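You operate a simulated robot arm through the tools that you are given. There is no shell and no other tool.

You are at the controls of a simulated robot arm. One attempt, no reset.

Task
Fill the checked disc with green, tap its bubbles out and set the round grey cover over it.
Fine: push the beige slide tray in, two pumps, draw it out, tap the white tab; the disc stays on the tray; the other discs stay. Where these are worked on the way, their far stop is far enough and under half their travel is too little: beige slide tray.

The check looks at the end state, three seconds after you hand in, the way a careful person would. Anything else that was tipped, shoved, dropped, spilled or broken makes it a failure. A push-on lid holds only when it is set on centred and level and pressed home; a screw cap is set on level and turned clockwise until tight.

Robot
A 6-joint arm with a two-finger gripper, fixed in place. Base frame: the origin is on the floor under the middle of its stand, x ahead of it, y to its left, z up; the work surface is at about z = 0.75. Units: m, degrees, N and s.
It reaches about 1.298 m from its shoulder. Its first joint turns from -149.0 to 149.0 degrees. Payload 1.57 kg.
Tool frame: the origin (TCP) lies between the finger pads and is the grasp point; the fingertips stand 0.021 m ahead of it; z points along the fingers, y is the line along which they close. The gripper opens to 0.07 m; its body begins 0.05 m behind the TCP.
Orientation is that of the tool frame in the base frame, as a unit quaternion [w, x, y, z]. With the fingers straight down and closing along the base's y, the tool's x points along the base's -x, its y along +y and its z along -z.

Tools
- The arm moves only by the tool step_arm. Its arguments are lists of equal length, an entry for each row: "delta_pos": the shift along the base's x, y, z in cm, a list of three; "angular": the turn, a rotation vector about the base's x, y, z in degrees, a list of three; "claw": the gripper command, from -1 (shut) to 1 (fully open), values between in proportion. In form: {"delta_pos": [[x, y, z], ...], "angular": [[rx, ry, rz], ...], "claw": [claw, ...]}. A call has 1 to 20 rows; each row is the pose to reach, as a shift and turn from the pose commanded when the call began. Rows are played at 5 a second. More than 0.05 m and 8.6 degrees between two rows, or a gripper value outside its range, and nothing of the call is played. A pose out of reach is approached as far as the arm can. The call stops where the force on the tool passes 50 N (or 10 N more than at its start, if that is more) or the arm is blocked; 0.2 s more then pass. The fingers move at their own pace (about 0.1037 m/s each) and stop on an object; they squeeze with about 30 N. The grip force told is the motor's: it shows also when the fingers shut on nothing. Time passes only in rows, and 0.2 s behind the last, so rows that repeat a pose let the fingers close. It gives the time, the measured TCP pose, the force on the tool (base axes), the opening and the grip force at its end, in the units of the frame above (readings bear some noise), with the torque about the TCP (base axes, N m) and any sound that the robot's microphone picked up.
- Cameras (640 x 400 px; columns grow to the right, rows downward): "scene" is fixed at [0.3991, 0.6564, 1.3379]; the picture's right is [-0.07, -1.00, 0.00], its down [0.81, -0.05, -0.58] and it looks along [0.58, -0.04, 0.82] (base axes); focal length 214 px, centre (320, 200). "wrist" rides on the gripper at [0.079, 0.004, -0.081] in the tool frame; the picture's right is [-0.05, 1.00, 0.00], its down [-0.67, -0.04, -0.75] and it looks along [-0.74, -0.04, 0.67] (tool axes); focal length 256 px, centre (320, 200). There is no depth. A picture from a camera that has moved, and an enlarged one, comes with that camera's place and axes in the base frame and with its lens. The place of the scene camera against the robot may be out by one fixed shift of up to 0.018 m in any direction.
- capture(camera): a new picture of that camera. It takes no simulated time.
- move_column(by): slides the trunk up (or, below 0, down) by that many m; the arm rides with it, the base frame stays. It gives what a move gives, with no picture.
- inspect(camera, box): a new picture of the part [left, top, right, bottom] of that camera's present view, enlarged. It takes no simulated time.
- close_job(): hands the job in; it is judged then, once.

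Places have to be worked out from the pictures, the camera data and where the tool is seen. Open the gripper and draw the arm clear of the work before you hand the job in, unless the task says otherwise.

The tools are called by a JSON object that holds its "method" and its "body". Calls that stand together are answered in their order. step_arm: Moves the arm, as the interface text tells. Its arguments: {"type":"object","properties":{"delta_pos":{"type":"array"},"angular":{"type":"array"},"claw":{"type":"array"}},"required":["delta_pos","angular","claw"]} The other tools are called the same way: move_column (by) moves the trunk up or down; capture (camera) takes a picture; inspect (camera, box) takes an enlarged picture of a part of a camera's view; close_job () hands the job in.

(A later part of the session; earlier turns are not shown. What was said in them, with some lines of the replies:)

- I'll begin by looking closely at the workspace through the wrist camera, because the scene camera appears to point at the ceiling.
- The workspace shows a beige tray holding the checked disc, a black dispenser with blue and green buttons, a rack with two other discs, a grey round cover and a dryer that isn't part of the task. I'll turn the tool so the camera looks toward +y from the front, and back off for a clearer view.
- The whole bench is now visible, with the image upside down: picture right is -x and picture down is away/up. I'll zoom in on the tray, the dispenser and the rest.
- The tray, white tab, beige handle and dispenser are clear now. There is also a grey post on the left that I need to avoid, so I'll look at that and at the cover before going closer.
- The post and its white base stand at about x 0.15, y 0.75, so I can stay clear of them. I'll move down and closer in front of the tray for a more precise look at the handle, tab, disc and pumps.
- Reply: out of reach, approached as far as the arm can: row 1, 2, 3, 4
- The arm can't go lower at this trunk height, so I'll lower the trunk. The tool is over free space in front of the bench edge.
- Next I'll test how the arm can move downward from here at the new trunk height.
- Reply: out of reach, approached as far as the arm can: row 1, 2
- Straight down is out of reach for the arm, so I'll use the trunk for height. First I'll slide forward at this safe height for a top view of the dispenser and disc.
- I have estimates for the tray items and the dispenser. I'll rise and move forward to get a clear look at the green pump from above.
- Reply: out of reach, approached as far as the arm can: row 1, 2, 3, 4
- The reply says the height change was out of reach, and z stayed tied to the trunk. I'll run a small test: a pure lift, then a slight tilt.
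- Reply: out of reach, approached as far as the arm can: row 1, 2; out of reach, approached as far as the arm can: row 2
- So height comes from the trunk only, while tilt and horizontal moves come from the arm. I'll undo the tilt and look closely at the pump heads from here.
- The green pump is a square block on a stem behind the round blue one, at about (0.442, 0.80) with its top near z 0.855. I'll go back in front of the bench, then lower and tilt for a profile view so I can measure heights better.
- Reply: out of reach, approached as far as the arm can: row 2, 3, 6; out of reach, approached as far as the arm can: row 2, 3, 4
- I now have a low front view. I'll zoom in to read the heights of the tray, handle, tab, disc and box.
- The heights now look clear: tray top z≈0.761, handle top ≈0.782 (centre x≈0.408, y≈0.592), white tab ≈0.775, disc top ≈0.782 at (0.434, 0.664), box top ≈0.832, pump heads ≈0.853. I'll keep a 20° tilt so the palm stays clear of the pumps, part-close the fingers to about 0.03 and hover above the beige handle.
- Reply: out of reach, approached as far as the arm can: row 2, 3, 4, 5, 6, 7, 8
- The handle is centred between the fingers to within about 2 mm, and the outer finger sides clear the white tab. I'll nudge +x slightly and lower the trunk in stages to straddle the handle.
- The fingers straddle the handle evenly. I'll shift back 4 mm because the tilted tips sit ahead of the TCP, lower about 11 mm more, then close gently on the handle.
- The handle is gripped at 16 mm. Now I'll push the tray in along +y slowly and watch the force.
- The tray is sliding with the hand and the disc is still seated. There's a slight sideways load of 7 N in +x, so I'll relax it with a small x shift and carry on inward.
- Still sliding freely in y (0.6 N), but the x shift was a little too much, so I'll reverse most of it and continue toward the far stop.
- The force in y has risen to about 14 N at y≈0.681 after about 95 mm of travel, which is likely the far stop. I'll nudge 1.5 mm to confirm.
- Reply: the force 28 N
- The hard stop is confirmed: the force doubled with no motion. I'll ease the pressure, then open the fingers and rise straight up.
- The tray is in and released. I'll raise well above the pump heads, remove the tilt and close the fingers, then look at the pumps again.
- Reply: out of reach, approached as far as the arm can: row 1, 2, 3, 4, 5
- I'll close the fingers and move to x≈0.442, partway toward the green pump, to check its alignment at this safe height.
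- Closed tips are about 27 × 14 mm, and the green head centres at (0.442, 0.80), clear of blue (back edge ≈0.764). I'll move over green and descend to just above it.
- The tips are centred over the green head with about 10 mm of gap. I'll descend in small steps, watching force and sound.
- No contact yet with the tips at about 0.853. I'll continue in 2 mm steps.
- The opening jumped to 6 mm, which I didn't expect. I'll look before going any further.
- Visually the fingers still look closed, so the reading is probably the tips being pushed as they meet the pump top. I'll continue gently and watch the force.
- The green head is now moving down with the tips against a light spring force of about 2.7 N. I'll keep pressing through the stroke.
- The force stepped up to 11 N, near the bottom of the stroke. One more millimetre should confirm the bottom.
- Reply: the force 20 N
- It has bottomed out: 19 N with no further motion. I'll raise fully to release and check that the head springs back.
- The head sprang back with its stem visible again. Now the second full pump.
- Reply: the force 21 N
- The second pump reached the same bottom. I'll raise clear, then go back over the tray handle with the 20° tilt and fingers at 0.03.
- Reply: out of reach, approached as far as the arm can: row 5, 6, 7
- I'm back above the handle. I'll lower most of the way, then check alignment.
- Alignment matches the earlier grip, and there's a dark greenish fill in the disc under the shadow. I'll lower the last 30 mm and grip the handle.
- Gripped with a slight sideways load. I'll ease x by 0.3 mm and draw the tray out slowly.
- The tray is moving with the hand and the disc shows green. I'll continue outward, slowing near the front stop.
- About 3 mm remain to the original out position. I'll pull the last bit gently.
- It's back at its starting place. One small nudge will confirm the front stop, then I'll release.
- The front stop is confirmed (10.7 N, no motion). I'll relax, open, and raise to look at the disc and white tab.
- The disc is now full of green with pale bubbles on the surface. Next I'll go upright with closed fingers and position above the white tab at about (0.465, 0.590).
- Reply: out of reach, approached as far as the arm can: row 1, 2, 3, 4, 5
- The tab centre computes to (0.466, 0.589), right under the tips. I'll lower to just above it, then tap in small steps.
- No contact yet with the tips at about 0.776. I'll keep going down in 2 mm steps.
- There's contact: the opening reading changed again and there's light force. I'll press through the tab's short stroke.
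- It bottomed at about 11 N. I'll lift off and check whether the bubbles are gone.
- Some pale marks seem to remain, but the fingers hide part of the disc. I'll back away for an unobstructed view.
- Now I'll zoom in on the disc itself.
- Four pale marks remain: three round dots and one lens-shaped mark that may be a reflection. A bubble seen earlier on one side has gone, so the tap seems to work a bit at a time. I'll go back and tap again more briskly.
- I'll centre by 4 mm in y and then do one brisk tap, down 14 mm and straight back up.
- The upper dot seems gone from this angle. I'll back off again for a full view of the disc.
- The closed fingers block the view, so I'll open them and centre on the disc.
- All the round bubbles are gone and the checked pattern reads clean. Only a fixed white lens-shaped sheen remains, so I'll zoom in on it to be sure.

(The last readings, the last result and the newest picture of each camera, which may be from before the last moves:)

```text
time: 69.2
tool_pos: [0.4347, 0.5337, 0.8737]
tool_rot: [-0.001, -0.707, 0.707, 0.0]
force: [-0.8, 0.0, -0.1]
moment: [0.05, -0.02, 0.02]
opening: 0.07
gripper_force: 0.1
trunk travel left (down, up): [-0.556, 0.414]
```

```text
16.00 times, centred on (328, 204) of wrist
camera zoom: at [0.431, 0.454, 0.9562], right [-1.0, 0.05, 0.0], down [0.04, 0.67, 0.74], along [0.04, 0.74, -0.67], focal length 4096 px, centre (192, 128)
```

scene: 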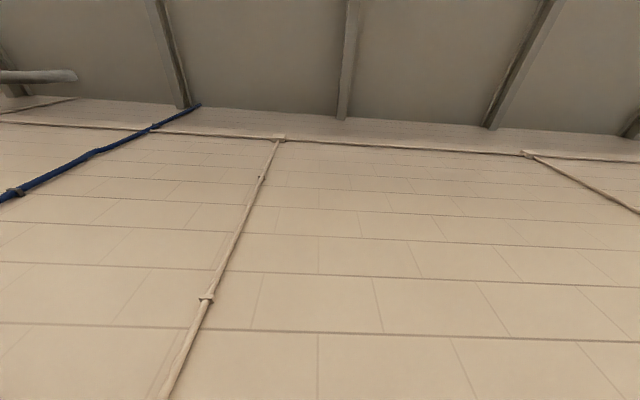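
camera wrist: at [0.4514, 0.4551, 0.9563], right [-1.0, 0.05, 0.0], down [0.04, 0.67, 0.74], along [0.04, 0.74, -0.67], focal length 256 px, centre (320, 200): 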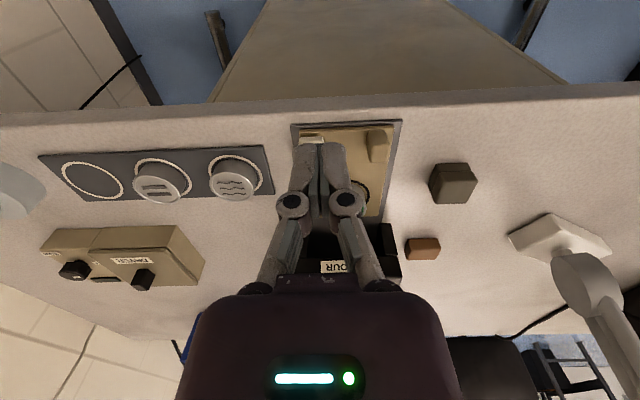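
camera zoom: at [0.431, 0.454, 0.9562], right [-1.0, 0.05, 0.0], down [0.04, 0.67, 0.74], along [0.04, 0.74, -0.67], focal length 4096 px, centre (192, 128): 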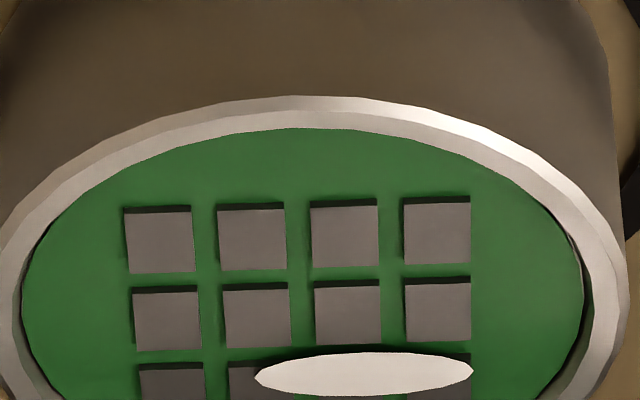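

The dots are all gone, and the remaining white lens keeps the same place on the wet surface in every view, so I take it as the gloss of the fill. I'll raise and move over to the grey cover at about (0.80, 0.63) to measure it.

{"method": "move_column", "body": {"by": 0.05}}

{"method": "step_arm", "body": {"delta_pos": [[4, 0, 0], [8.5, 0, 0], [13, 0, 0], [17.5, 0, 0], [22, 0, 0], [26.5, 0, 0], [31, 0, 0], [34.5, 0, 0], [36.5, 0, 0], [36.5, 0, 0]], "angular": [[0, 0, 0], [0, 0, 0], [0, 0, 0], [0, 0, 0], [0, 0, 0], [0, 0, 0], [0, 0, 0], [0, 0, 0], [0, 0, 0], [0, 0, 0]], "claw": [1, 1, 1, 1, 1, 1, 1, 1, 1, 1]}}

{"method": "capture", "body": {"camera": "wrist"}}

{"method": "inspect", "body": {"camera": "wrist", "box": [260, 80, 400, 200]}}

```text
time: 70.1
tool_pos: [0.4348, 0.5342, 0.925]
tool_rot: [0.0, -0.707, 0.707, -0.001]
force: [-0.6, -0.1, -0.4]
moment: [-0.03, 0.01, 0.01]
opening: 0.0701
gripper_force: 0.1
trunk travel left (down, up): [-0.606, 0.364]
```

```text
time: 72.3
tool_pos: [0.8014, 0.5379, 0.9243]
tool_rot: [0.0, 0.707, -0.707, 0.0]
force: [-0.2, 0.3, -0.3]
moment: [0.01, 0.0, -0.01]
opening: 0.0698
gripper_force: 0.1
trunk travel left (down, up): [-0.606, 0.364]
```

```text
taken
camera wrist: at [0.7976, 0.4581, 1.0062], right [-1.0, 0.05, 0.0], down [0.04, 0.67, 0.75], along [0.04, 0.74, -0.67], focal length 256 px, centre (320, 200)
```

wrist: 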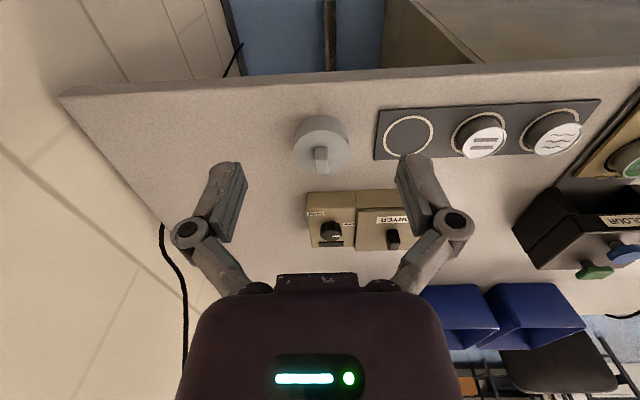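

```text
3.33 times, centred on (330, 140) of wrist
camera zoom: at [0.7976, 0.4581, 1.0062], right [-1.0, 0.05, 0.0], down [0.04, 0.67, 0.75], along [0.04, 0.74, -0.67], focal length 853 px, centre (287, 400)
```

zoom: 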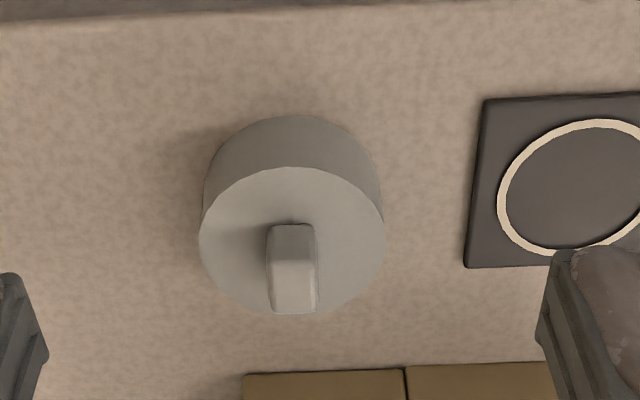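

The cover top centres at (0.8045, 0.631) with a 60 mm diameter, and its square knob is about 15 × 18 mm with its top near z 0.805. I'll move above the knob with the fingers at about 0.04.

{"method": "step_arm", "body": {"delta_pos": [[0.1, 3, 0], [0.2, 6, 0], [0.26, 8, 0], [0.26, 9.35, 0], [0.26, 9.35, 0]], "angular": [[0, 0, 0], [0, 0, 0], [0, 0, 0], [0, 0, 0], [0, 0, 0]], "claw": [0.6, 0.3, 0.143, 0.143, 0.143]}}

{"method": "move_column", "body": {"by": -0.06}}

{"method": "capture", "body": {"camera": "wrist"}}

{"method": "inspect", "body": {"camera": "wrist", "box": [240, 60, 400, 180]}}

```text
time: 73.5
tool_pos: [0.8024, 0.6299, 0.9258]
tool_rot: [0.0, 0.707, -0.707, 0.0]
force: [-0.7, -0.1, 0.1]
moment: [0.0, -0.01, 0.02]
opening: 0.0401
gripper_force: 0.0
trunk travel left (down, up): [-0.606, 0.364]
```

```text
time: 74.5
tool_pos: [0.8028, 0.6294, 0.8644]
tool_rot: [0.0, 0.708, -0.707, 0.0]
force: [-0.3, 0.5, -0.4]
moment: [0.0, 0.04, -0.01]
opening: 0.0399
gripper_force: 0.0
trunk travel left (down, up): [-0.546, 0.424]
```

```text
taken
camera wrist: at [0.7984, 0.5503, 0.9463], right [-1.0, 0.05, 0.0], down [0.04, 0.67, 0.75], along [0.04, 0.74, -0.67], focal length 256 px, centre (320, 200)
```

wrist: 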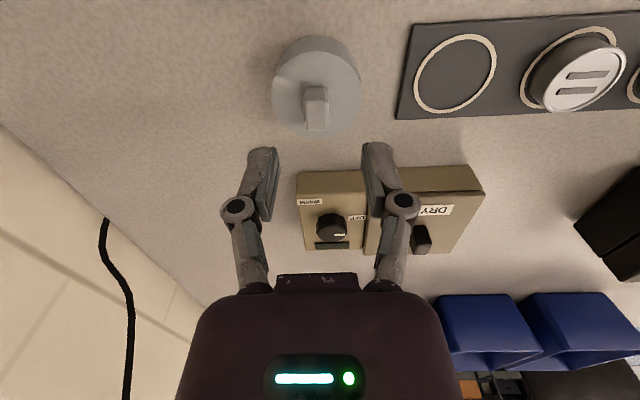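

```text
3.33 times, centred on (320, 120) of wrist
camera zoom: at [0.7984, 0.5503, 0.9463], right [-1.0, 0.05, 0.0], down [0.04, 0.67, 0.75], along [0.04, 0.74, -0.67], focal length 853 px, centre (320, 467)
```

zoom: 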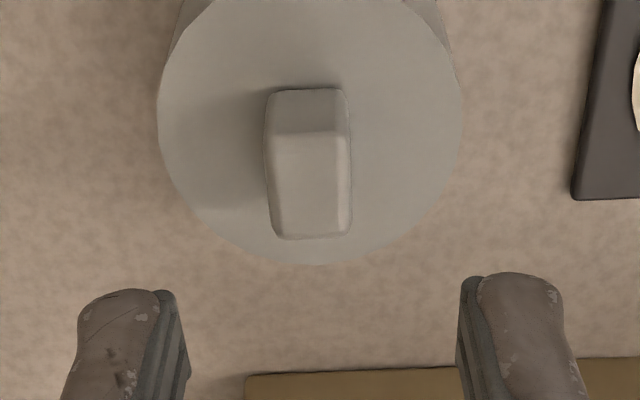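

The knob centre reads (0.804, 0.631), consistent with before. I'll trim by 2 mm in x and 1 mm in y, then lower so the tips straddle the knob.

{"method": "step_arm", "body": {"delta_pos": [[0.18, 0.14, 0], [0.18, 0.14, 0]], "angular": [[0, 0, 0], [0, 0, 0]], "claw": [0.143, 0.143]}}

{"method": "move_column", "body": {"by": -0.05}}

{"method": "capture", "body": {"camera": "wrist"}}

{"method": "inspect", "body": {"camera": "wrist", "box": [240, 90, 400, 190]}}

```text
time: 75.1
tool_pos: [0.8038, 0.6319, 0.8653]
tool_rot: [0.0, -0.707, 0.707, 0.0]
force: [-0.8, -0.9, 0.9]
moment: [-0.02, -0.02, -0.01]
opening: 0.0399
gripper_force: 0.1
trunk travel left (down, up): [-0.546, 0.424]
```

```text
time: 76.0
tool_pos: [0.8046, 0.6318, 0.8143]
tool_rot: [0.0, 0.707, -0.707, 0.0]
force: [-0.5, 0.7, 0.5]
moment: [-0.03, 0.01, -0.01]
opening: 0.0399
gripper_force: 0.1
trunk travel left (down, up): [-0.496, 0.474]
```

```text
taken
camera wrist: at [0.8003, 0.5519, 0.8963], right [-1.0, 0.05, 0.0], down [0.04, 0.67, 0.75], along [0.04, 0.74, -0.67], focal length 256 px, centre (320, 200)
```

wrist: 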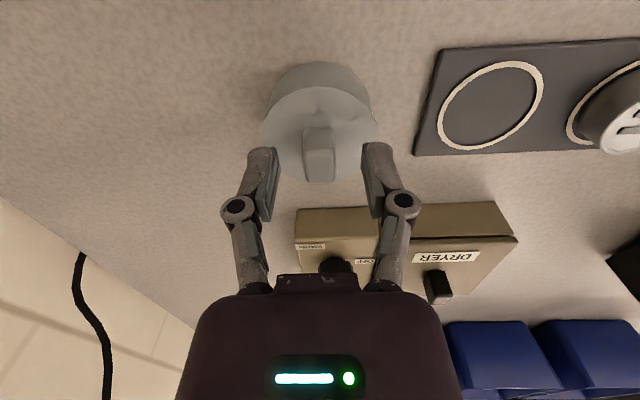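

```text
4.00 times, centred on (320, 140) of wrist
camera zoom: at [0.8003, 0.5519, 0.8963], right [-1.0, 0.05, 0.0], down [0.04, 0.67, 0.75], along [0.04, 0.74, -0.67], focal length 1024 px, centre (320, 440)
```

zoom: 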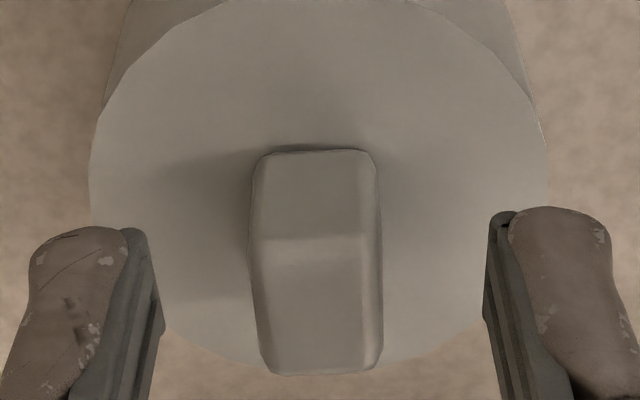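

The knob is well centred between the fingers. I'll lower another 7 mm, then close on it.

{"method": "move_column", "body": {"by": -0.007}}

{"method": "step_arm", "body": {"delta_pos": [[0, 0, 0], [0, 0, 0], [0, 0, 0], [0, 0, 0], [0, 0, 0]], "angular": [[0, 0, 0], [0, 0, 0], [0, 0, 0], [0, 0, 0], [0, 0, 0]], "claw": [-0.2, -0.5, -0.8, -0.8, -0.8]}}

{"method": "capture", "body": {"camera": "wrist"}}

```text
time: 76.5
tool_pos: [0.8038, 0.6317, 0.8073]
tool_rot: [0.0, -0.707, 0.707, 0.0]
force: [-1.3, 0.5, -0.2]
moment: [-0.01, 0.02, -0.01]
opening: 0.04
gripper_force: 0.0
trunk travel left (down, up): [-0.489, 0.481]
```

```text
time: 77.8
tool_pos: [0.8044, 0.6312, 0.8064]
tool_rot: [0.0, 0.708, -0.707, 0.0]
force: [0.5, 0.4, -0.4]
moment: [0.0, -0.04, 0.0]
opening: 0.015
gripper_force: 29.9
trunk travel left (down, up): [-0.489, 0.481]
```

```text
taken
camera wrist: at [0.8003, 0.552, 0.8892], right [-1.0, 0.05, 0.0], down [0.04, 0.67, 0.74], along [0.04, 0.74, -0.67], focal length 256 px, centre (320, 200)
```

wrist: 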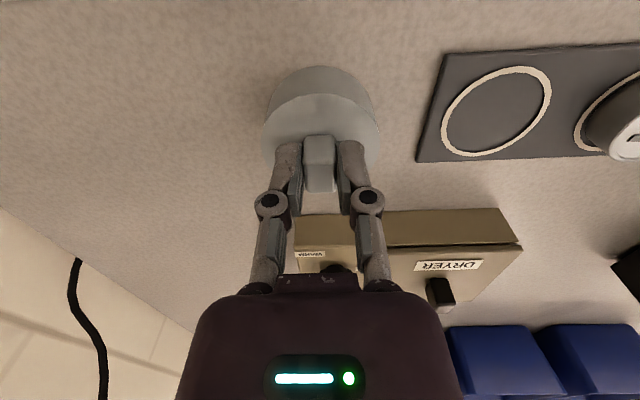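

The knob is gripped at 15 mm. I'll lift the cover straight up 9 cm and confirm it comes along level.

{"method": "move_column", "body": {"by": 0.09}}

{"method": "capture", "body": {"camera": "wrist"}}

```text
time: 79.0
tool_pos: [0.804, 0.6324, 0.897]
tool_rot: [0.0, -0.707, 0.707, 0.0]
force: [-1.2, -0.1, -1.1]
moment: [0.0, 0.0, 0.0]
opening: 0.015
gripper_force: 30.2
trunk travel left (down, up): [-0.579, 0.391]
```

```text
taken
camera wrist: at [0.8005, 0.5521, 0.979], right [-1.0, 0.05, 0.0], down [0.04, 0.67, 0.74], along [0.04, 0.74, -0.67], focal length 256 px, centre (320, 200)
```

wrist: 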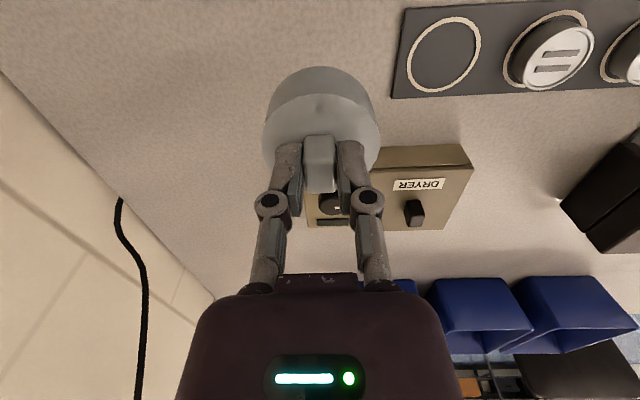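

The cover is up and level. I'll carry it over to above the disc, moving -37 cm in x and +3.5 cm in y.

{"method": "step_arm", "body": {"delta_pos": [[-2, 0, 0], [-5, 0, 0], [-8.5, 0, 0], [-12, 0.5, 0], [-15.5, 1, 0], [-19, 1.5, 0], [-22.5, 2, 0], [-26, 2.5, 0], [-29.5, 3, 0], [-33, 3.3, 0], [-35.5, 3.47, 0], [-37, 3.47, 0], [-37, 3.47, 0]], "angular": [[0, 0, 0], [0, 0, 0], [0, 0, 0], [0, 0, 0], [0, 0, 0], [0, 0, 0], [0, 0, 0], [0, 0, 0], [0, 0, 0], [0, 0, 0], [0, 0, 0], [0, 0, 0], [0, 0, 0]], "claw": [-0.8, -0.8, -0.8, -0.8, -0.8, -0.8, -0.8, -0.8, -0.8, -0.8, -0.8, -0.8, -0.8]}}

{"method": "capture", "body": {"camera": "wrist"}}

{"method": "inspect", "body": {"camera": "wrist", "box": [240, 0, 400, 120]}}

```text
time: 81.8
tool_pos: [0.4357, 0.6655, 0.8975]
tool_rot: [0.0, 0.707, -0.707, 0.0]
force: [-1.1, 0.4, -0.7]
moment: [0.01, -0.03, 0.02]
opening: 0.015
gripper_force: 30.1
trunk travel left (down, up): [-0.579, 0.391]
```

```text
taken
camera wrist: at [0.4314, 0.5859, 0.9792], right [-1.0, 0.05, 0.0], down [0.04, 0.67, 0.74], along [0.04, 0.74, -0.67], focal length 256 px, centre (320, 200)
```

wrist: 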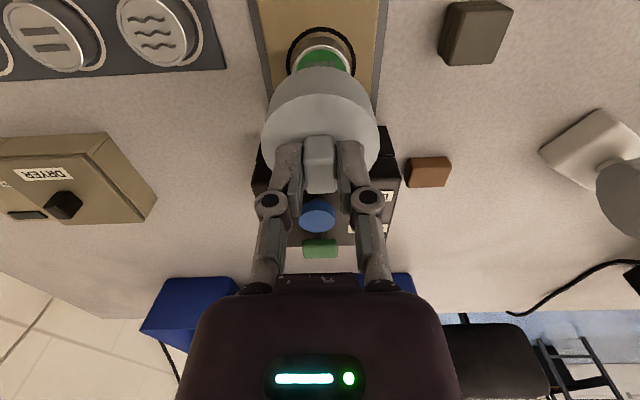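

```text
3.33 times, centred on (320, 60) of wrist
camera zoom: at [0.4314, 0.5859, 0.9792], right [-1.0, 0.05, 0.0], down [0.04, 0.67, 0.74], along [0.04, 0.74, -0.67], focal length 853 px, centre (320, 667)
```

zoom: 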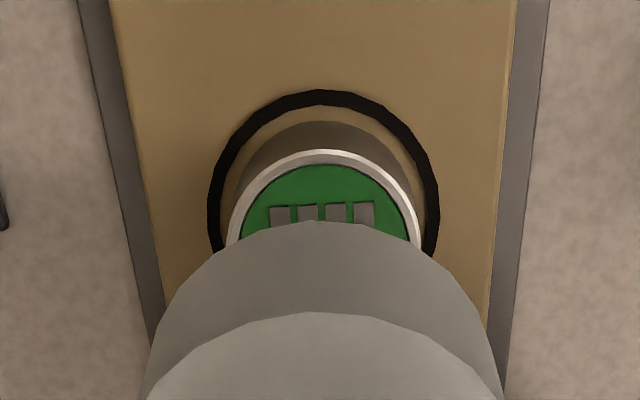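

The cover and disc line up within about 1 mm in both x and y in this view. I'll lower until the cover's rim is just above the disc and check again.

{"method": "move_column", "body": {"by": -0.05}}

{"method": "capture", "body": {"camera": "wrist"}}

{"method": "inspect", "body": {"camera": "wrist", "box": [240, 20, 400, 140]}}

```text
time: 82.7
tool_pos: [0.4358, 0.6661, 0.8467]
tool_rot: [0.0, -0.707, 0.707, 0.0]
force: [-0.3, 0.2, -1.3]
moment: [0.0, -0.03, 0.01]
opening: 0.0152
gripper_force: 30.2
trunk travel left (down, up): [-0.529, 0.441]
```

```text
taken
camera wrist: at [0.4317, 0.5856, 0.9293], right [-1.0, 0.05, 0.0], down [0.04, 0.67, 0.75], along [0.04, 0.74, -0.67], focal length 256 px, centre (320, 200)
```

wrist: 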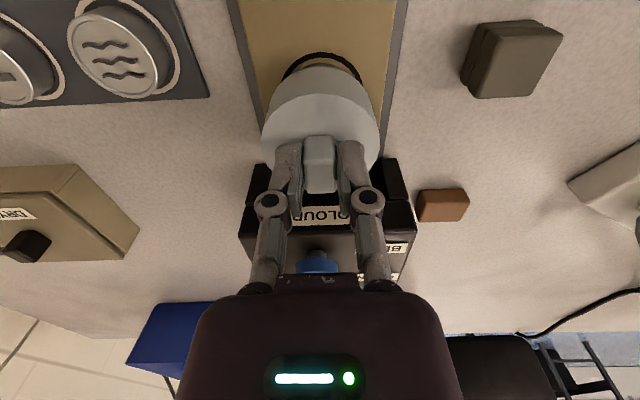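

```text
3.33 times, centred on (320, 80) of wrist
camera zoom: at [0.4317, 0.5856, 0.9293], right [-1.0, 0.05, 0.0], down [0.04, 0.67, 0.75], along [0.04, 0.74, -0.67], focal length 853 px, centre (320, 600)
```

zoom: 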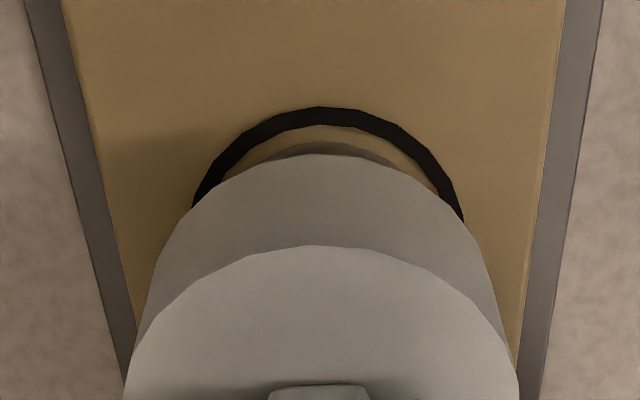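

They're still aligned: cover centre about (0.4345, 0.6667), ring/disc about (0.434, 0.667–0.668). I'll trim +0.5 mm in y and go down past the disc's rim, watching the force.

{"method": "step_arm", "body": {"delta_pos": [[0, 0.05, 0], [0, 0.05, 0]], "angular": [[0, 0, 0], [0, 0, 0]], "claw": [-0.8, -0.8]}}

{"method": "move_column", "body": {"by": -0.008}}

{"method": "move_column", "body": {"by": -0.004}}

{"method": "move_column", "body": {"by": -0.004}}

```text
time: 83.3
tool_pos: [0.4367, 0.6651, 0.8485]
tool_rot: [0.0, 0.707, -0.707, 0.0]
force: [-1.3, 0.1, -1.1]
moment: [0.0, 0.05, 0.0]
opening: 0.0151
gripper_force: 29.9
trunk travel left (down, up): [-0.529, 0.441]
```

```text
time: 83.9
tool_pos: [0.4353, 0.6658, 0.8398]
tool_rot: [0.0, 0.707, -0.707, 0.0]
force: [-0.8, -0.8, -0.9]
moment: [0.02, -0.01, 0.01]
opening: 0.0149
gripper_force: 30.3
trunk travel left (down, up): [-0.521, 0.449]
```

```text
time: 84.4
tool_pos: [0.4371, 0.6651, 0.8351]
tool_rot: [0.0, 0.707, -0.707, 0.0]
force: [-0.7, 0.8, -0.5]
moment: [-0.02, -0.01, 0.0]
opening: 0.015
gripper_force: 30.8
trunk travel left (down, up): [-0.517, 0.453]
```

```text
time: 85.0
tool_pos: [0.4356, 0.6656, 0.8307]
tool_rot: [0.0, 0.707, -0.707, 0.0]
force: [0.2, 0.4, -0.7]
moment: [-0.01, 0.02, 0.02]
opening: 0.0151
gripper_force: 30.3
trunk travel left (down, up): [-0.513, 0.457]
```

The rim is past the disc top with no contact. I'll look at the centring relative to the black ring before the last drop.

{"method": "inspect", "body": {"camera": "wrist", "box": [240, 40, 400, 160]}}

{"method": "move_column", "body": {"by": -0.005}}

{"method": "inspect", "body": {"camera": "wrist", "box": [240, 40, 400, 160]}}

```text
3.33 times, centred on (320, 100) of wrist
camera zoom: at [0.432, 0.5858, 0.9132], right [-1.0, 0.05, 0.0], down [0.04, 0.67, 0.75], along [0.04, 0.74, -0.67], focal length 853 px, centre (320, 533)
```

zoom: 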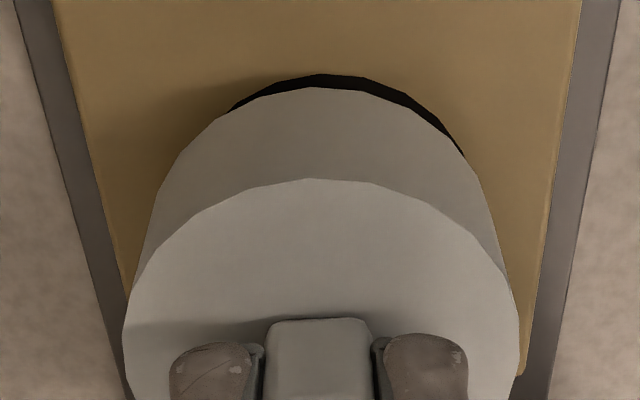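

```text
time: 85.5
tool_pos: [0.437, 0.6656, 0.826]
tool_rot: [0.0, 0.708, -0.706, 0.0]
force: [0.3, 0.3, 0.1]
moment: [0.01, 0.01, 0.04]
opening: 0.0152
gripper_force: 30.0
trunk travel left (down, up): [-0.508, 0.462]
```

```text
3.33 times, centred on (320, 100) of wrist
camera zoom: at [0.432, 0.5858, 0.9082], right [-1.0, 0.05, 0.0], down [0.04, 0.67, 0.75], along [0.04, 0.74, -0.67], focal length 853 px, centre (320, 533)
```

zoom: 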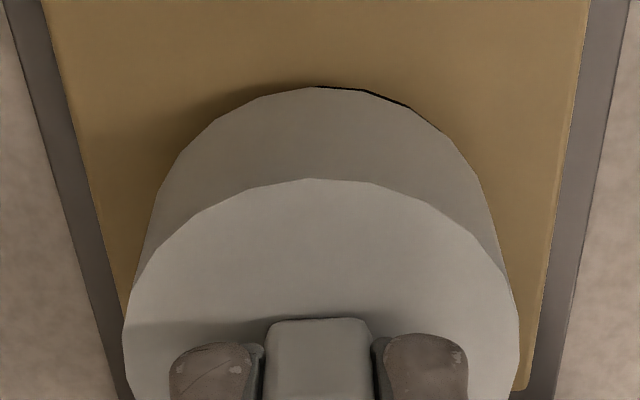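

The crescent of ring suggests the cover is about 0.7 mm too far in +x. I'll trim that, then go down in small steps until it seats.

{"method": "step_arm", "body": {"delta_pos": [[-0.07, 0.03, 0], [-0.07, 0.03, 0]], "angular": [[0, 0, 0], [0, 0, 0]], "claw": [-0.8, -0.8]}}

{"method": "move_column", "body": {"by": -0.004}}

{"method": "move_column", "body": {"by": -0.002}}

{"method": "inspect", "body": {"camera": "wrist", "box": [240, 40, 400, 160]}}

```text
time: 86.1
tool_pos: [0.4359, 0.6661, 0.8262]
tool_rot: [0.0, 0.707, -0.707, 0.0]
force: [0.3, -0.3, -1.0]
moment: [0.02, 0.0, 0.0]
opening: 0.0149
gripper_force: 30.3
trunk travel left (down, up): [-0.508, 0.462]
```

```text
time: 86.6
tool_pos: [0.4352, 0.6658, 0.8219]
tool_rot: [0.0, -0.707, 0.707, 0.0]
force: [0.0, 0.4, 0.9]
moment: [0.03, 0.03, -0.03]
opening: 0.015
gripper_force: 30.4
trunk travel left (down, up): [-0.504, 0.466]
```

```text
time: 87.1
tool_pos: [0.4359, 0.665, 0.8211]
tool_rot: [0.0, 0.707, -0.707, 0.0]
force: [-0.4, 0.1, -0.1]
moment: [0.0, -0.01, 0.01]
opening: 0.0151
gripper_force: 30.0
trunk travel left (down, up): [-0.502, 0.468]
```

```text
3.33 times, centred on (320, 100) of wrist
camera zoom: at [0.4312, 0.5865, 0.9022], right [-1.0, 0.05, 0.0], down [0.04, 0.67, 0.75], along [0.04, 0.74, -0.67], focal length 853 px, centre (320, 533)
```

zoom: 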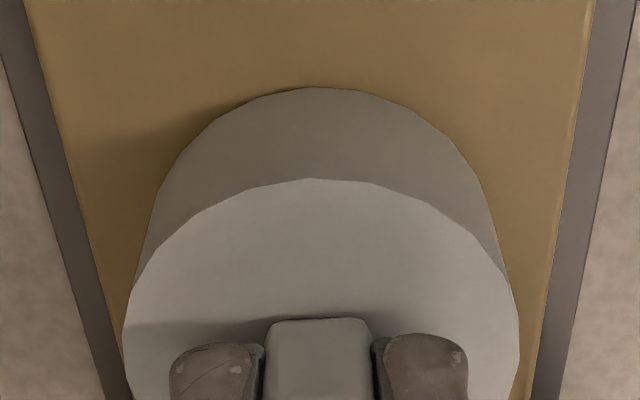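

No contact yet, with the cover bottom at about 0.764. I'll continue in 1–1.5 mm steps.

{"method": "move_column", "body": {"by": -0.0015}}

{"method": "move_column", "body": {"by": -0.0015}}

{"method": "move_column", "body": {"by": -0.001}}

```text
time: 87.7
tool_pos: [0.4345, 0.6648, 0.8196]
tool_rot: [0.001, -0.707, 0.707, 0.0]
force: [1.1, 1.7, 7.5]
moment: [0.01, -0.02, 0.01]
opening: 0.015
gripper_force: 30.0
trunk travel left (down, up): [-0.5, 0.47]
```

```text
time: 88.2
tool_pos: [0.435, 0.6654, 0.8191]
tool_rot: [0.001, -0.707, 0.707, 0.001]
force: [5.7, 6.2, 26.3]
moment: [0.15, -0.11, 0.0]
opening: 0.0148
gripper_force: 30.1
trunk travel left (down, up): [-0.499, 0.471]
```

```text
time: 88.7
tool_pos: [0.4348, 0.6662, 0.8176]
tool_rot: [-0.001, 0.707, -0.707, -0.001]
force: [6.0, 6.5, 23.3]
moment: [0.18, -0.1, 0.02]
opening: 0.015
gripper_force: 29.7
trunk travel left (down, up): [-0.498, 0.472]
```

It's seated with about 25 N pressing down. I'll look at how it sits and whether the grip slid.

{"method": "capture", "body": {"camera": "wrist"}}

{"method": "inspect", "body": {"camera": "wrist", "box": [240, 40, 400, 160]}}

```text
taken
camera wrist: at [0.431, 0.5857, 0.8991], right [-1.0, 0.05, 0.0], down [0.04, 0.67, 0.75], along [0.04, 0.74, -0.67], focal length 256 px, centre (320, 200)
```

wrist: 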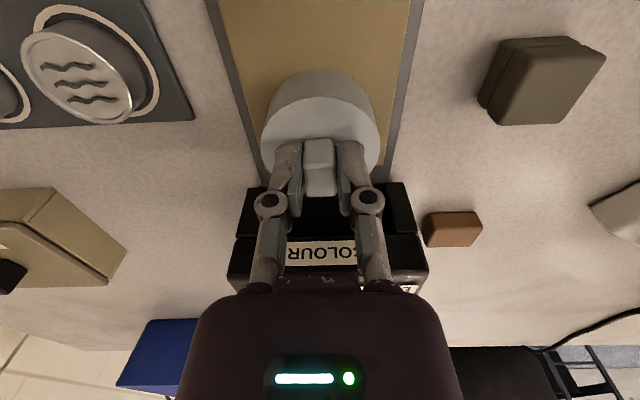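

```text
3.33 times, centred on (320, 100) of wrist
camera zoom: at [0.431, 0.5857, 0.8991], right [-1.0, 0.05, 0.0], down [0.04, 0.67, 0.75], along [0.04, 0.74, -0.67], focal length 853 px, centre (320, 533)
```

zoom: 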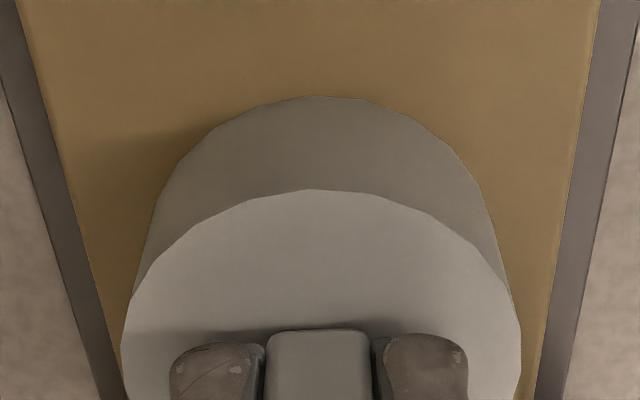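

The cover sits on the tray and the fingers slid about 1.5 mm down the knob. I'll relieve the load, open the fingers and rise off the knob.

{"method": "move_column", "body": {"by": 0.0015}}

{"method": "step_arm", "body": {"delta_pos": [[0, 0, 0], [0, 0, 0], [0, 0, 0], [0, 0, 0]], "angular": [[0, 0, 0], [0, 0, 0], [0, 0, 0], [0, 0, 0]], "claw": [-0.4, -0.143, 0.143, 0.143]}}

{"method": "inspect", "body": {"camera": "wrist", "box": [240, 40, 400, 160]}}

```text
time: 89.2
tool_pos: [0.4335, 0.6657, 0.8176]
tool_rot: [0.001, 0.707, -0.707, 0.0]
force: [0.3, 0.3, -0.5]
moment: [0.0, 0.01, -0.02]
opening: 0.0151
gripper_force: 29.9
trunk travel left (down, up): [-0.499, 0.471]
```

```text
time: 90.2
tool_pos: [0.4349, 0.667, 0.8173]
tool_rot: [0.0, -0.707, 0.707, 0.0]
force: [-0.1, -0.8, -0.1]
moment: [0.03, -0.04, 0.01]
opening: 0.0402
gripper_force: 0.1
trunk travel left (down, up): [-0.499, 0.471]
```

```text
3.33 times, centred on (320, 100) of wrist
camera zoom: at [0.4313, 0.5865, 0.8997], right [-1.0, 0.05, 0.0], down [0.04, 0.67, 0.74], along [0.04, 0.74, -0.67], focal length 853 px, centre (320, 533)
```

zoom: 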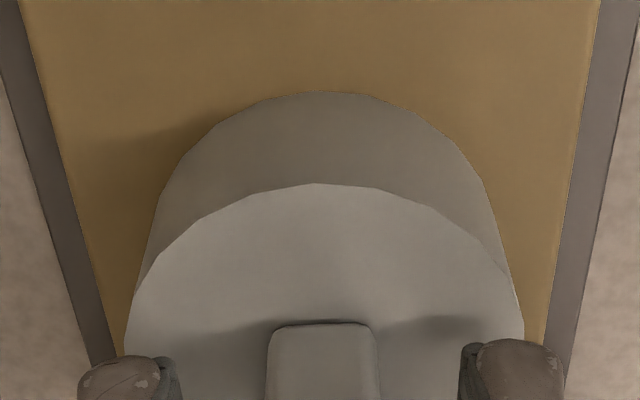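

Released cleanly. I'll rise above the knob, close the fingers, and press straight down on the knob top to make sure the cover is home.

{"method": "move_column", "body": {"by": 0.035}}

{"method": "step_arm", "body": {"delta_pos": [[0, 0.05, 0], [0, 0.1, 0], [0, 0.1, 0], [0, 0.1, 0]], "angular": [[0, 0, 0], [0, 0, 0], [0, 0, 0], [0, 0, 0]], "claw": [-0.4, -1, -1, -1]}}

{"method": "capture", "body": {"camera": "wrist"}}

{"method": "inspect", "body": {"camera": "wrist", "box": [240, 30, 400, 170]}}

```text
time: 91.0
tool_pos: [0.4356, 0.6663, 0.8534]
tool_rot: [0.001, 0.707, -0.707, 0.0]
force: [-0.3, 0.7, 0.9]
moment: [0.02, 0.0, 0.0]
opening: 0.0401
gripper_force: 0.1
trunk travel left (down, up): [-0.534, 0.436]
```

```text
time: 92.0
tool_pos: [0.435, 0.6663, 0.8526]
tool_rot: [0.0, 0.707, -0.707, 0.001]
force: [0.6, 0.3, -0.2]
moment: [-0.01, -0.03, -0.03]
opening: 0.0
gripper_force: 28.6
trunk travel left (down, up): [-0.534, 0.436]
```

```text
taken
camera wrist: at [0.4305, 0.5872, 0.9347], right [-1.0, 0.05, 0.0], down [0.04, 0.67, 0.75], along [0.04, 0.74, -0.67], focal length 256 px, centre (320, 200)
```

wrist: 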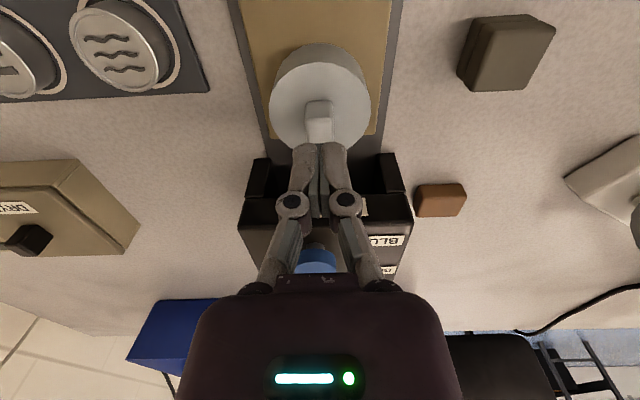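

```text
2.86 times, centred on (320, 100) of wrist
camera zoom: at [0.4305, 0.5872, 0.9347], right [-1.0, 0.05, 0.0], down [0.04, 0.67, 0.75], along [0.04, 0.74, -0.67], focal length 731 px, centre (320, 486)
```

zoom: 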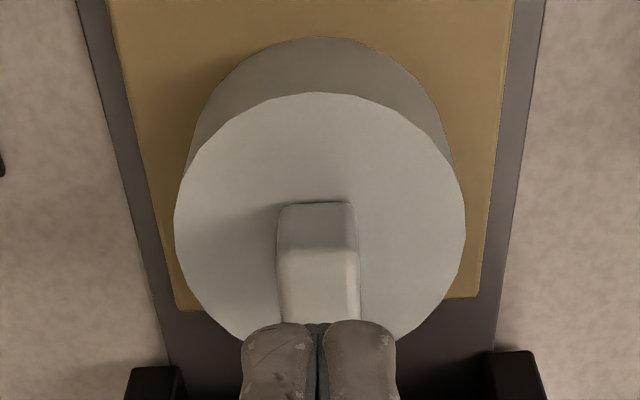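

The cover sits level and centred. I'll lower to the knob top and press in small steps.

{"method": "move_column", "body": {"by": -0.013}}

{"method": "move_column", "body": {"by": -0.0025}}

{"method": "move_column", "body": {"by": -0.0015}}

```text
time: 92.6
tool_pos: [0.434, 0.6675, 0.8403]
tool_rot: [0.0, -0.707, 0.708, 0.0]
force: [-0.3, 0.0, -0.2]
moment: [0.01, -0.01, 0.01]
opening: 0.0
gripper_force: 28.5
trunk travel left (down, up): [-0.521, 0.449]
```

```text
time: 93.1
tool_pos: [0.4344, 0.6673, 0.8382]
tool_rot: [0.001, 0.707, -0.707, 0.0]
force: [-0.4, 0.6, 1.2]
moment: [-0.01, 0.04, -0.02]
opening: 0.0001
gripper_force: 28.9
trunk travel left (down, up): [-0.519, 0.451]
```

```text
time: 93.6
tool_pos: [0.4366, 0.6671, 0.8364]
tool_rot: [0.001, 0.707, -0.707, 0.001]
force: [0.7, -0.4, 0.6]
moment: [-0.01, -0.01, 0.02]
opening: 0.0
gripper_force: 28.9
trunk travel left (down, up): [-0.517, 0.453]
```

Still no contact, so I'll continue in 1.5 mm steps.

{"method": "move_column", "body": {"by": -0.0015}}

{"method": "move_column", "body": {"by": -0.0015}}

```text
time: 94.1
tool_pos: [0.4356, 0.6661, 0.8334]
tool_rot: [0.001, 0.707, -0.707, 0.0]
force: [0.1, 0.1, -0.2]
moment: [0.01, -0.01, 0.01]
opening: 0.0
gripper_force: 28.5
trunk travel left (down, up): [-0.516, 0.454]
```

```text
time: 94.6
tool_pos: [0.435, 0.667, 0.8333]
tool_rot: [-0.001, 0.707, -0.707, -0.001]
force: [1.4, 2.0, 9.3]
moment: [0.01, -0.06, 0.0]
opening: 0.0062
gripper_force: 28.7
trunk travel left (down, up): [-0.514, 0.456]
```

There's contact at 9 N. I'll press a little more to make sure it's home.

{"method": "move_column", "body": {"by": -0.0015}}

{"method": "move_column", "body": {"by": -0.001}}

```text
time: 95.1
tool_pos: [0.4349, 0.6664, 0.8326]
tool_rot: [-0.002, 0.707, -0.707, -0.001]
force: [4.6, 9.2, 31.4]
moment: [0.17, -0.13, 0.01]
opening: 0.0057
gripper_force: 28.7
trunk travel left (down, up): [-0.513, 0.457]
```

```text
time: 95.6
tool_pos: [0.4339, 0.6659, 0.8336]
tool_rot: [-0.003, 0.707, -0.707, 0.0]
force: [0.7, 0.4, 34.9]
moment: [-0.05, 0.02, 0.01]
opening: 0.0059
gripper_force: 28.4
trunk travel left (down, up): [-0.512, 0.458]
stopped: the force on the tool passed its limit at 51 N (the readings are from after the stop); the commanded pose is now the measured one
```

It was pressed firmly, and the call stopped at the force limit with no movement of the cover. I'll raise clear and check the cover.

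{"method": "move_column", "body": {"by": 0.09}}

{"method": "capture", "body": {"camera": "wrist"}}

{"method": "inspect", "body": {"camera": "wrist", "box": [240, 0, 400, 150]}}

```text
time: 96.9
tool_pos: [0.4356, 0.6676, 0.921]
tool_rot: [0.002, -0.707, 0.707, 0.0]
force: [-0.2, -0.1, 0.0]
moment: [0.02, -0.01, 0.03]
opening: 0.0
gripper_force: 28.7
trunk travel left (down, up): [-0.602, 0.368]
```

```text
taken
camera wrist: at [0.4312, 0.5882, 1.0025], right [-1.0, 0.05, 0.0], down [0.03, 0.66, 0.75], along [0.04, 0.75, -0.67], focal length 256 px, centre (320, 200)
```

wrist: 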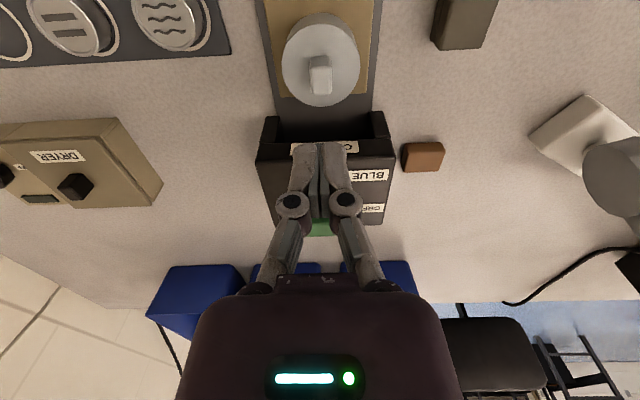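

```text
2.67 times, centred on (320, 75) of wrist
camera zoom: at [0.4312, 0.5882, 1.0025], right [-1.0, 0.05, 0.0], down [0.03, 0.66, 0.75], along [0.04, 0.75, -0.67], focal length 683 px, centre (320, 533)
```

zoom: 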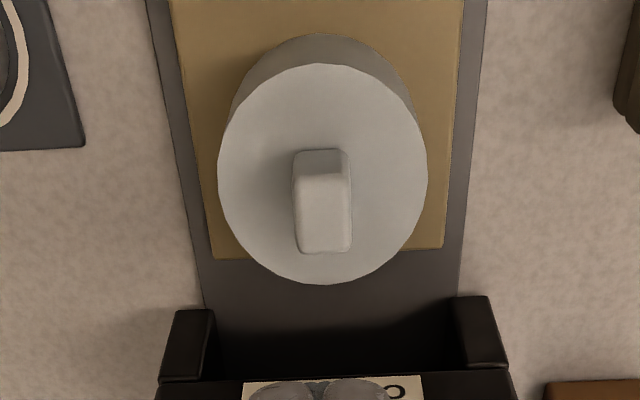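

The cover sits centred over the disc. I'll open the gripper, back away from the bench and take a low front view to check that it's level and everything else is undisturbed.

{"method": "step_arm", "body": {"delta_pos": [[0, -4, 0], [0, -8, 0], [0, -12, 0], [0, -16, 0], [0, -20, 0], [0, -24, 0], [0, -26, 0], [0, -26, 0]], "angular": [[0, 0, 0], [0, 0, 0], [0, 0, 0], [0, 0, 0], [0, 0, 0], [0, 0, 0], [0, 0, 0], [0, 0, 0]], "claw": [-1, -1, -0.5, 0, 0.5, 1, 1, 1]}}

{"method": "move_column", "body": {"by": -0.1}}

{"method": "step_arm", "body": {"delta_pos": [[0, 0, 0], [0, 0, 0], [0, 0, 0], [0, 0, 0]], "angular": [[7, 0, 0], [14, 0, 0], [20, 0, 0], [25, 0, 0]], "claw": [1, 1, 1, 1]}}

{"method": "capture", "body": {"camera": "wrist"}}

{"method": "inspect", "body": {"camera": "wrist", "box": [260, 140, 390, 280]}}

```text
time: 98.7
tool_pos: [0.4373, 0.4058, 0.9208]
tool_rot: [0.001, -0.707, 0.707, 0.0]
force: [0.0, 0.4, 0.5]
moment: [-0.04, -0.02, -0.04]
opening: 0.07
gripper_force: 0.1
trunk travel left (down, up): [-0.602, 0.368]
```

```text
time: 100.0
tool_pos: [0.4378, 0.4062, 0.8206]
tool_rot: [0.001, -0.707, 0.707, 0.0]
force: [0.2, -0.5, 0.4]
moment: [-0.05, 0.02, 0.02]
opening: 0.07
gripper_force: 0.0
trunk travel left (down, up): [-0.502, 0.468]
```

```text
time: 101.0
tool_pos: [0.4391, 0.4068, 0.8385]
tool_rot: [0.155, -0.689, 0.691, 0.153]
force: [-0.1, -0.1, -0.6]
moment: [0.02, -0.02, 0.02]
opening: 0.0704
gripper_force: 0.0
out of reach, approached as far as the arm can: row 2, 3, 4
trunk travel left (down, up): [-0.502, 0.468]
```

```text
taken
camera wrist: at [0.4338, 0.3, 0.8791], right [-1.0, 0.05, 0.02], down [0.03, 0.29, 0.96], along [0.04, 0.96, -0.29], focal length 256 px, centre (320, 200)
```

wrist: 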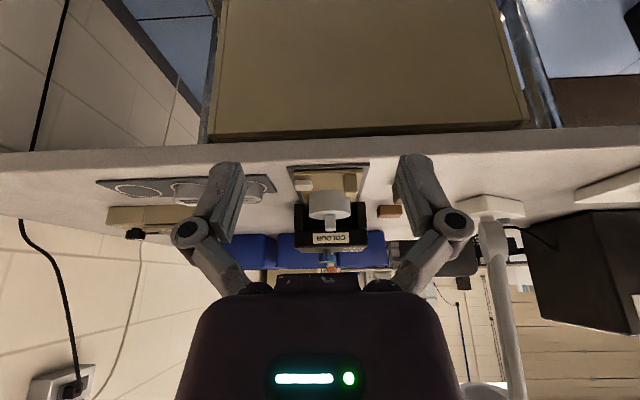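

```text
2.86 times, centred on (325, 210) of wrist
camera zoom: at [0.4338, 0.3, 0.8791], right [-1.0, 0.05, 0.02], down [0.03, 0.29, 0.96], along [0.04, 0.96, -0.29], focal length 731 px, centre (306, 171)
```

zoom: 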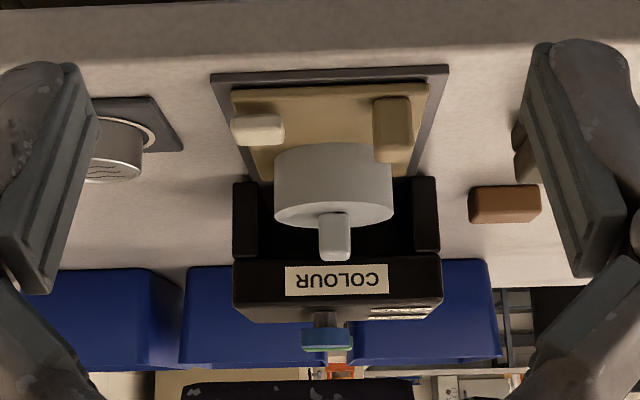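

I'll zoom in on the cover's seat and take one more look at the rest of the bench.

{"method": "inspect", "body": {"camera": "wrist", "box": [290, 155, 380, 220]}}

{"method": "inspect", "body": {"camera": "wrist", "box": [80, 150, 290, 250]}}

```text
6.15 times, centred on (335, 188) of wrist
camera zoom: at [0.4338, 0.3, 0.8791], right [-1.0, 0.05, 0.02], down [0.03, 0.29, 0.96], along [0.04, 0.96, -0.29], focal length 1575 px, centre (228, 277)
```

zoom: 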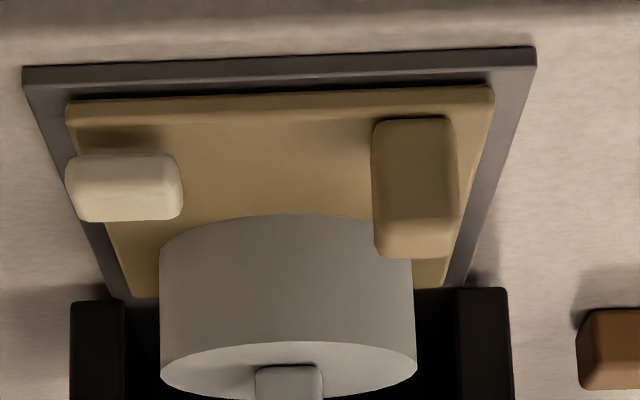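

```text
3.05 times, centred on (185, 200) of wrist
camera zoom: at [0.4338, 0.3, 0.8791], right [-1.0, 0.05, 0.02], down [0.03, 0.29, 0.96], along [0.04, 0.96, -0.29], focal length 780 px, centre (731, 200)
```

zoom: 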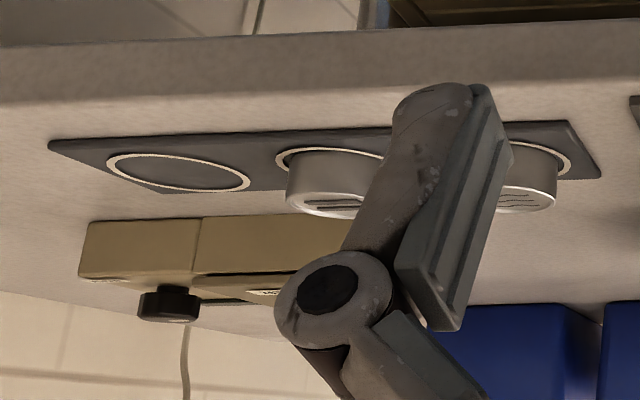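

The cover sits flat and level on the tray over the green-filled disc, the tray is fully out, and the other discs and items look undisturbed. The gripper is open and clear of the bench, so I'm handing in.

{"method": "close_job", "body": {}}

```text
The job is handed in.
```

I filled the checked disc with green, cleared its bubbles and set the grey cover over it, and I've handed the job in. I don't have the result of the check.

- **Filling:** I pushed the beige tray in to its far stop and pressed the green pump to the bottom twice. I then drew the tray back to its front stop, and the disc stayed on the tray.
- **Bubbles:** I tapped the white tab twice. Three round bubbles were still there after the first tap, and all were gone after the second.
- **White mark:** A white lens-shaped mark stayed on the green surface through both taps. I took it to be the shine of the wet fill rather than a bubble, but I didn't test that with a third tap.
- **Cover:** The cover is over the disc, centred to within about 1 mm. I pressed it down until the arm stopped at its 50 N force limit, and the last pictures show it flat and level on the tray.

In the last pictures, the other discs, the dispenser and the dryer looked undisturbed. The gripper was open and clear of the bench when I handed in.
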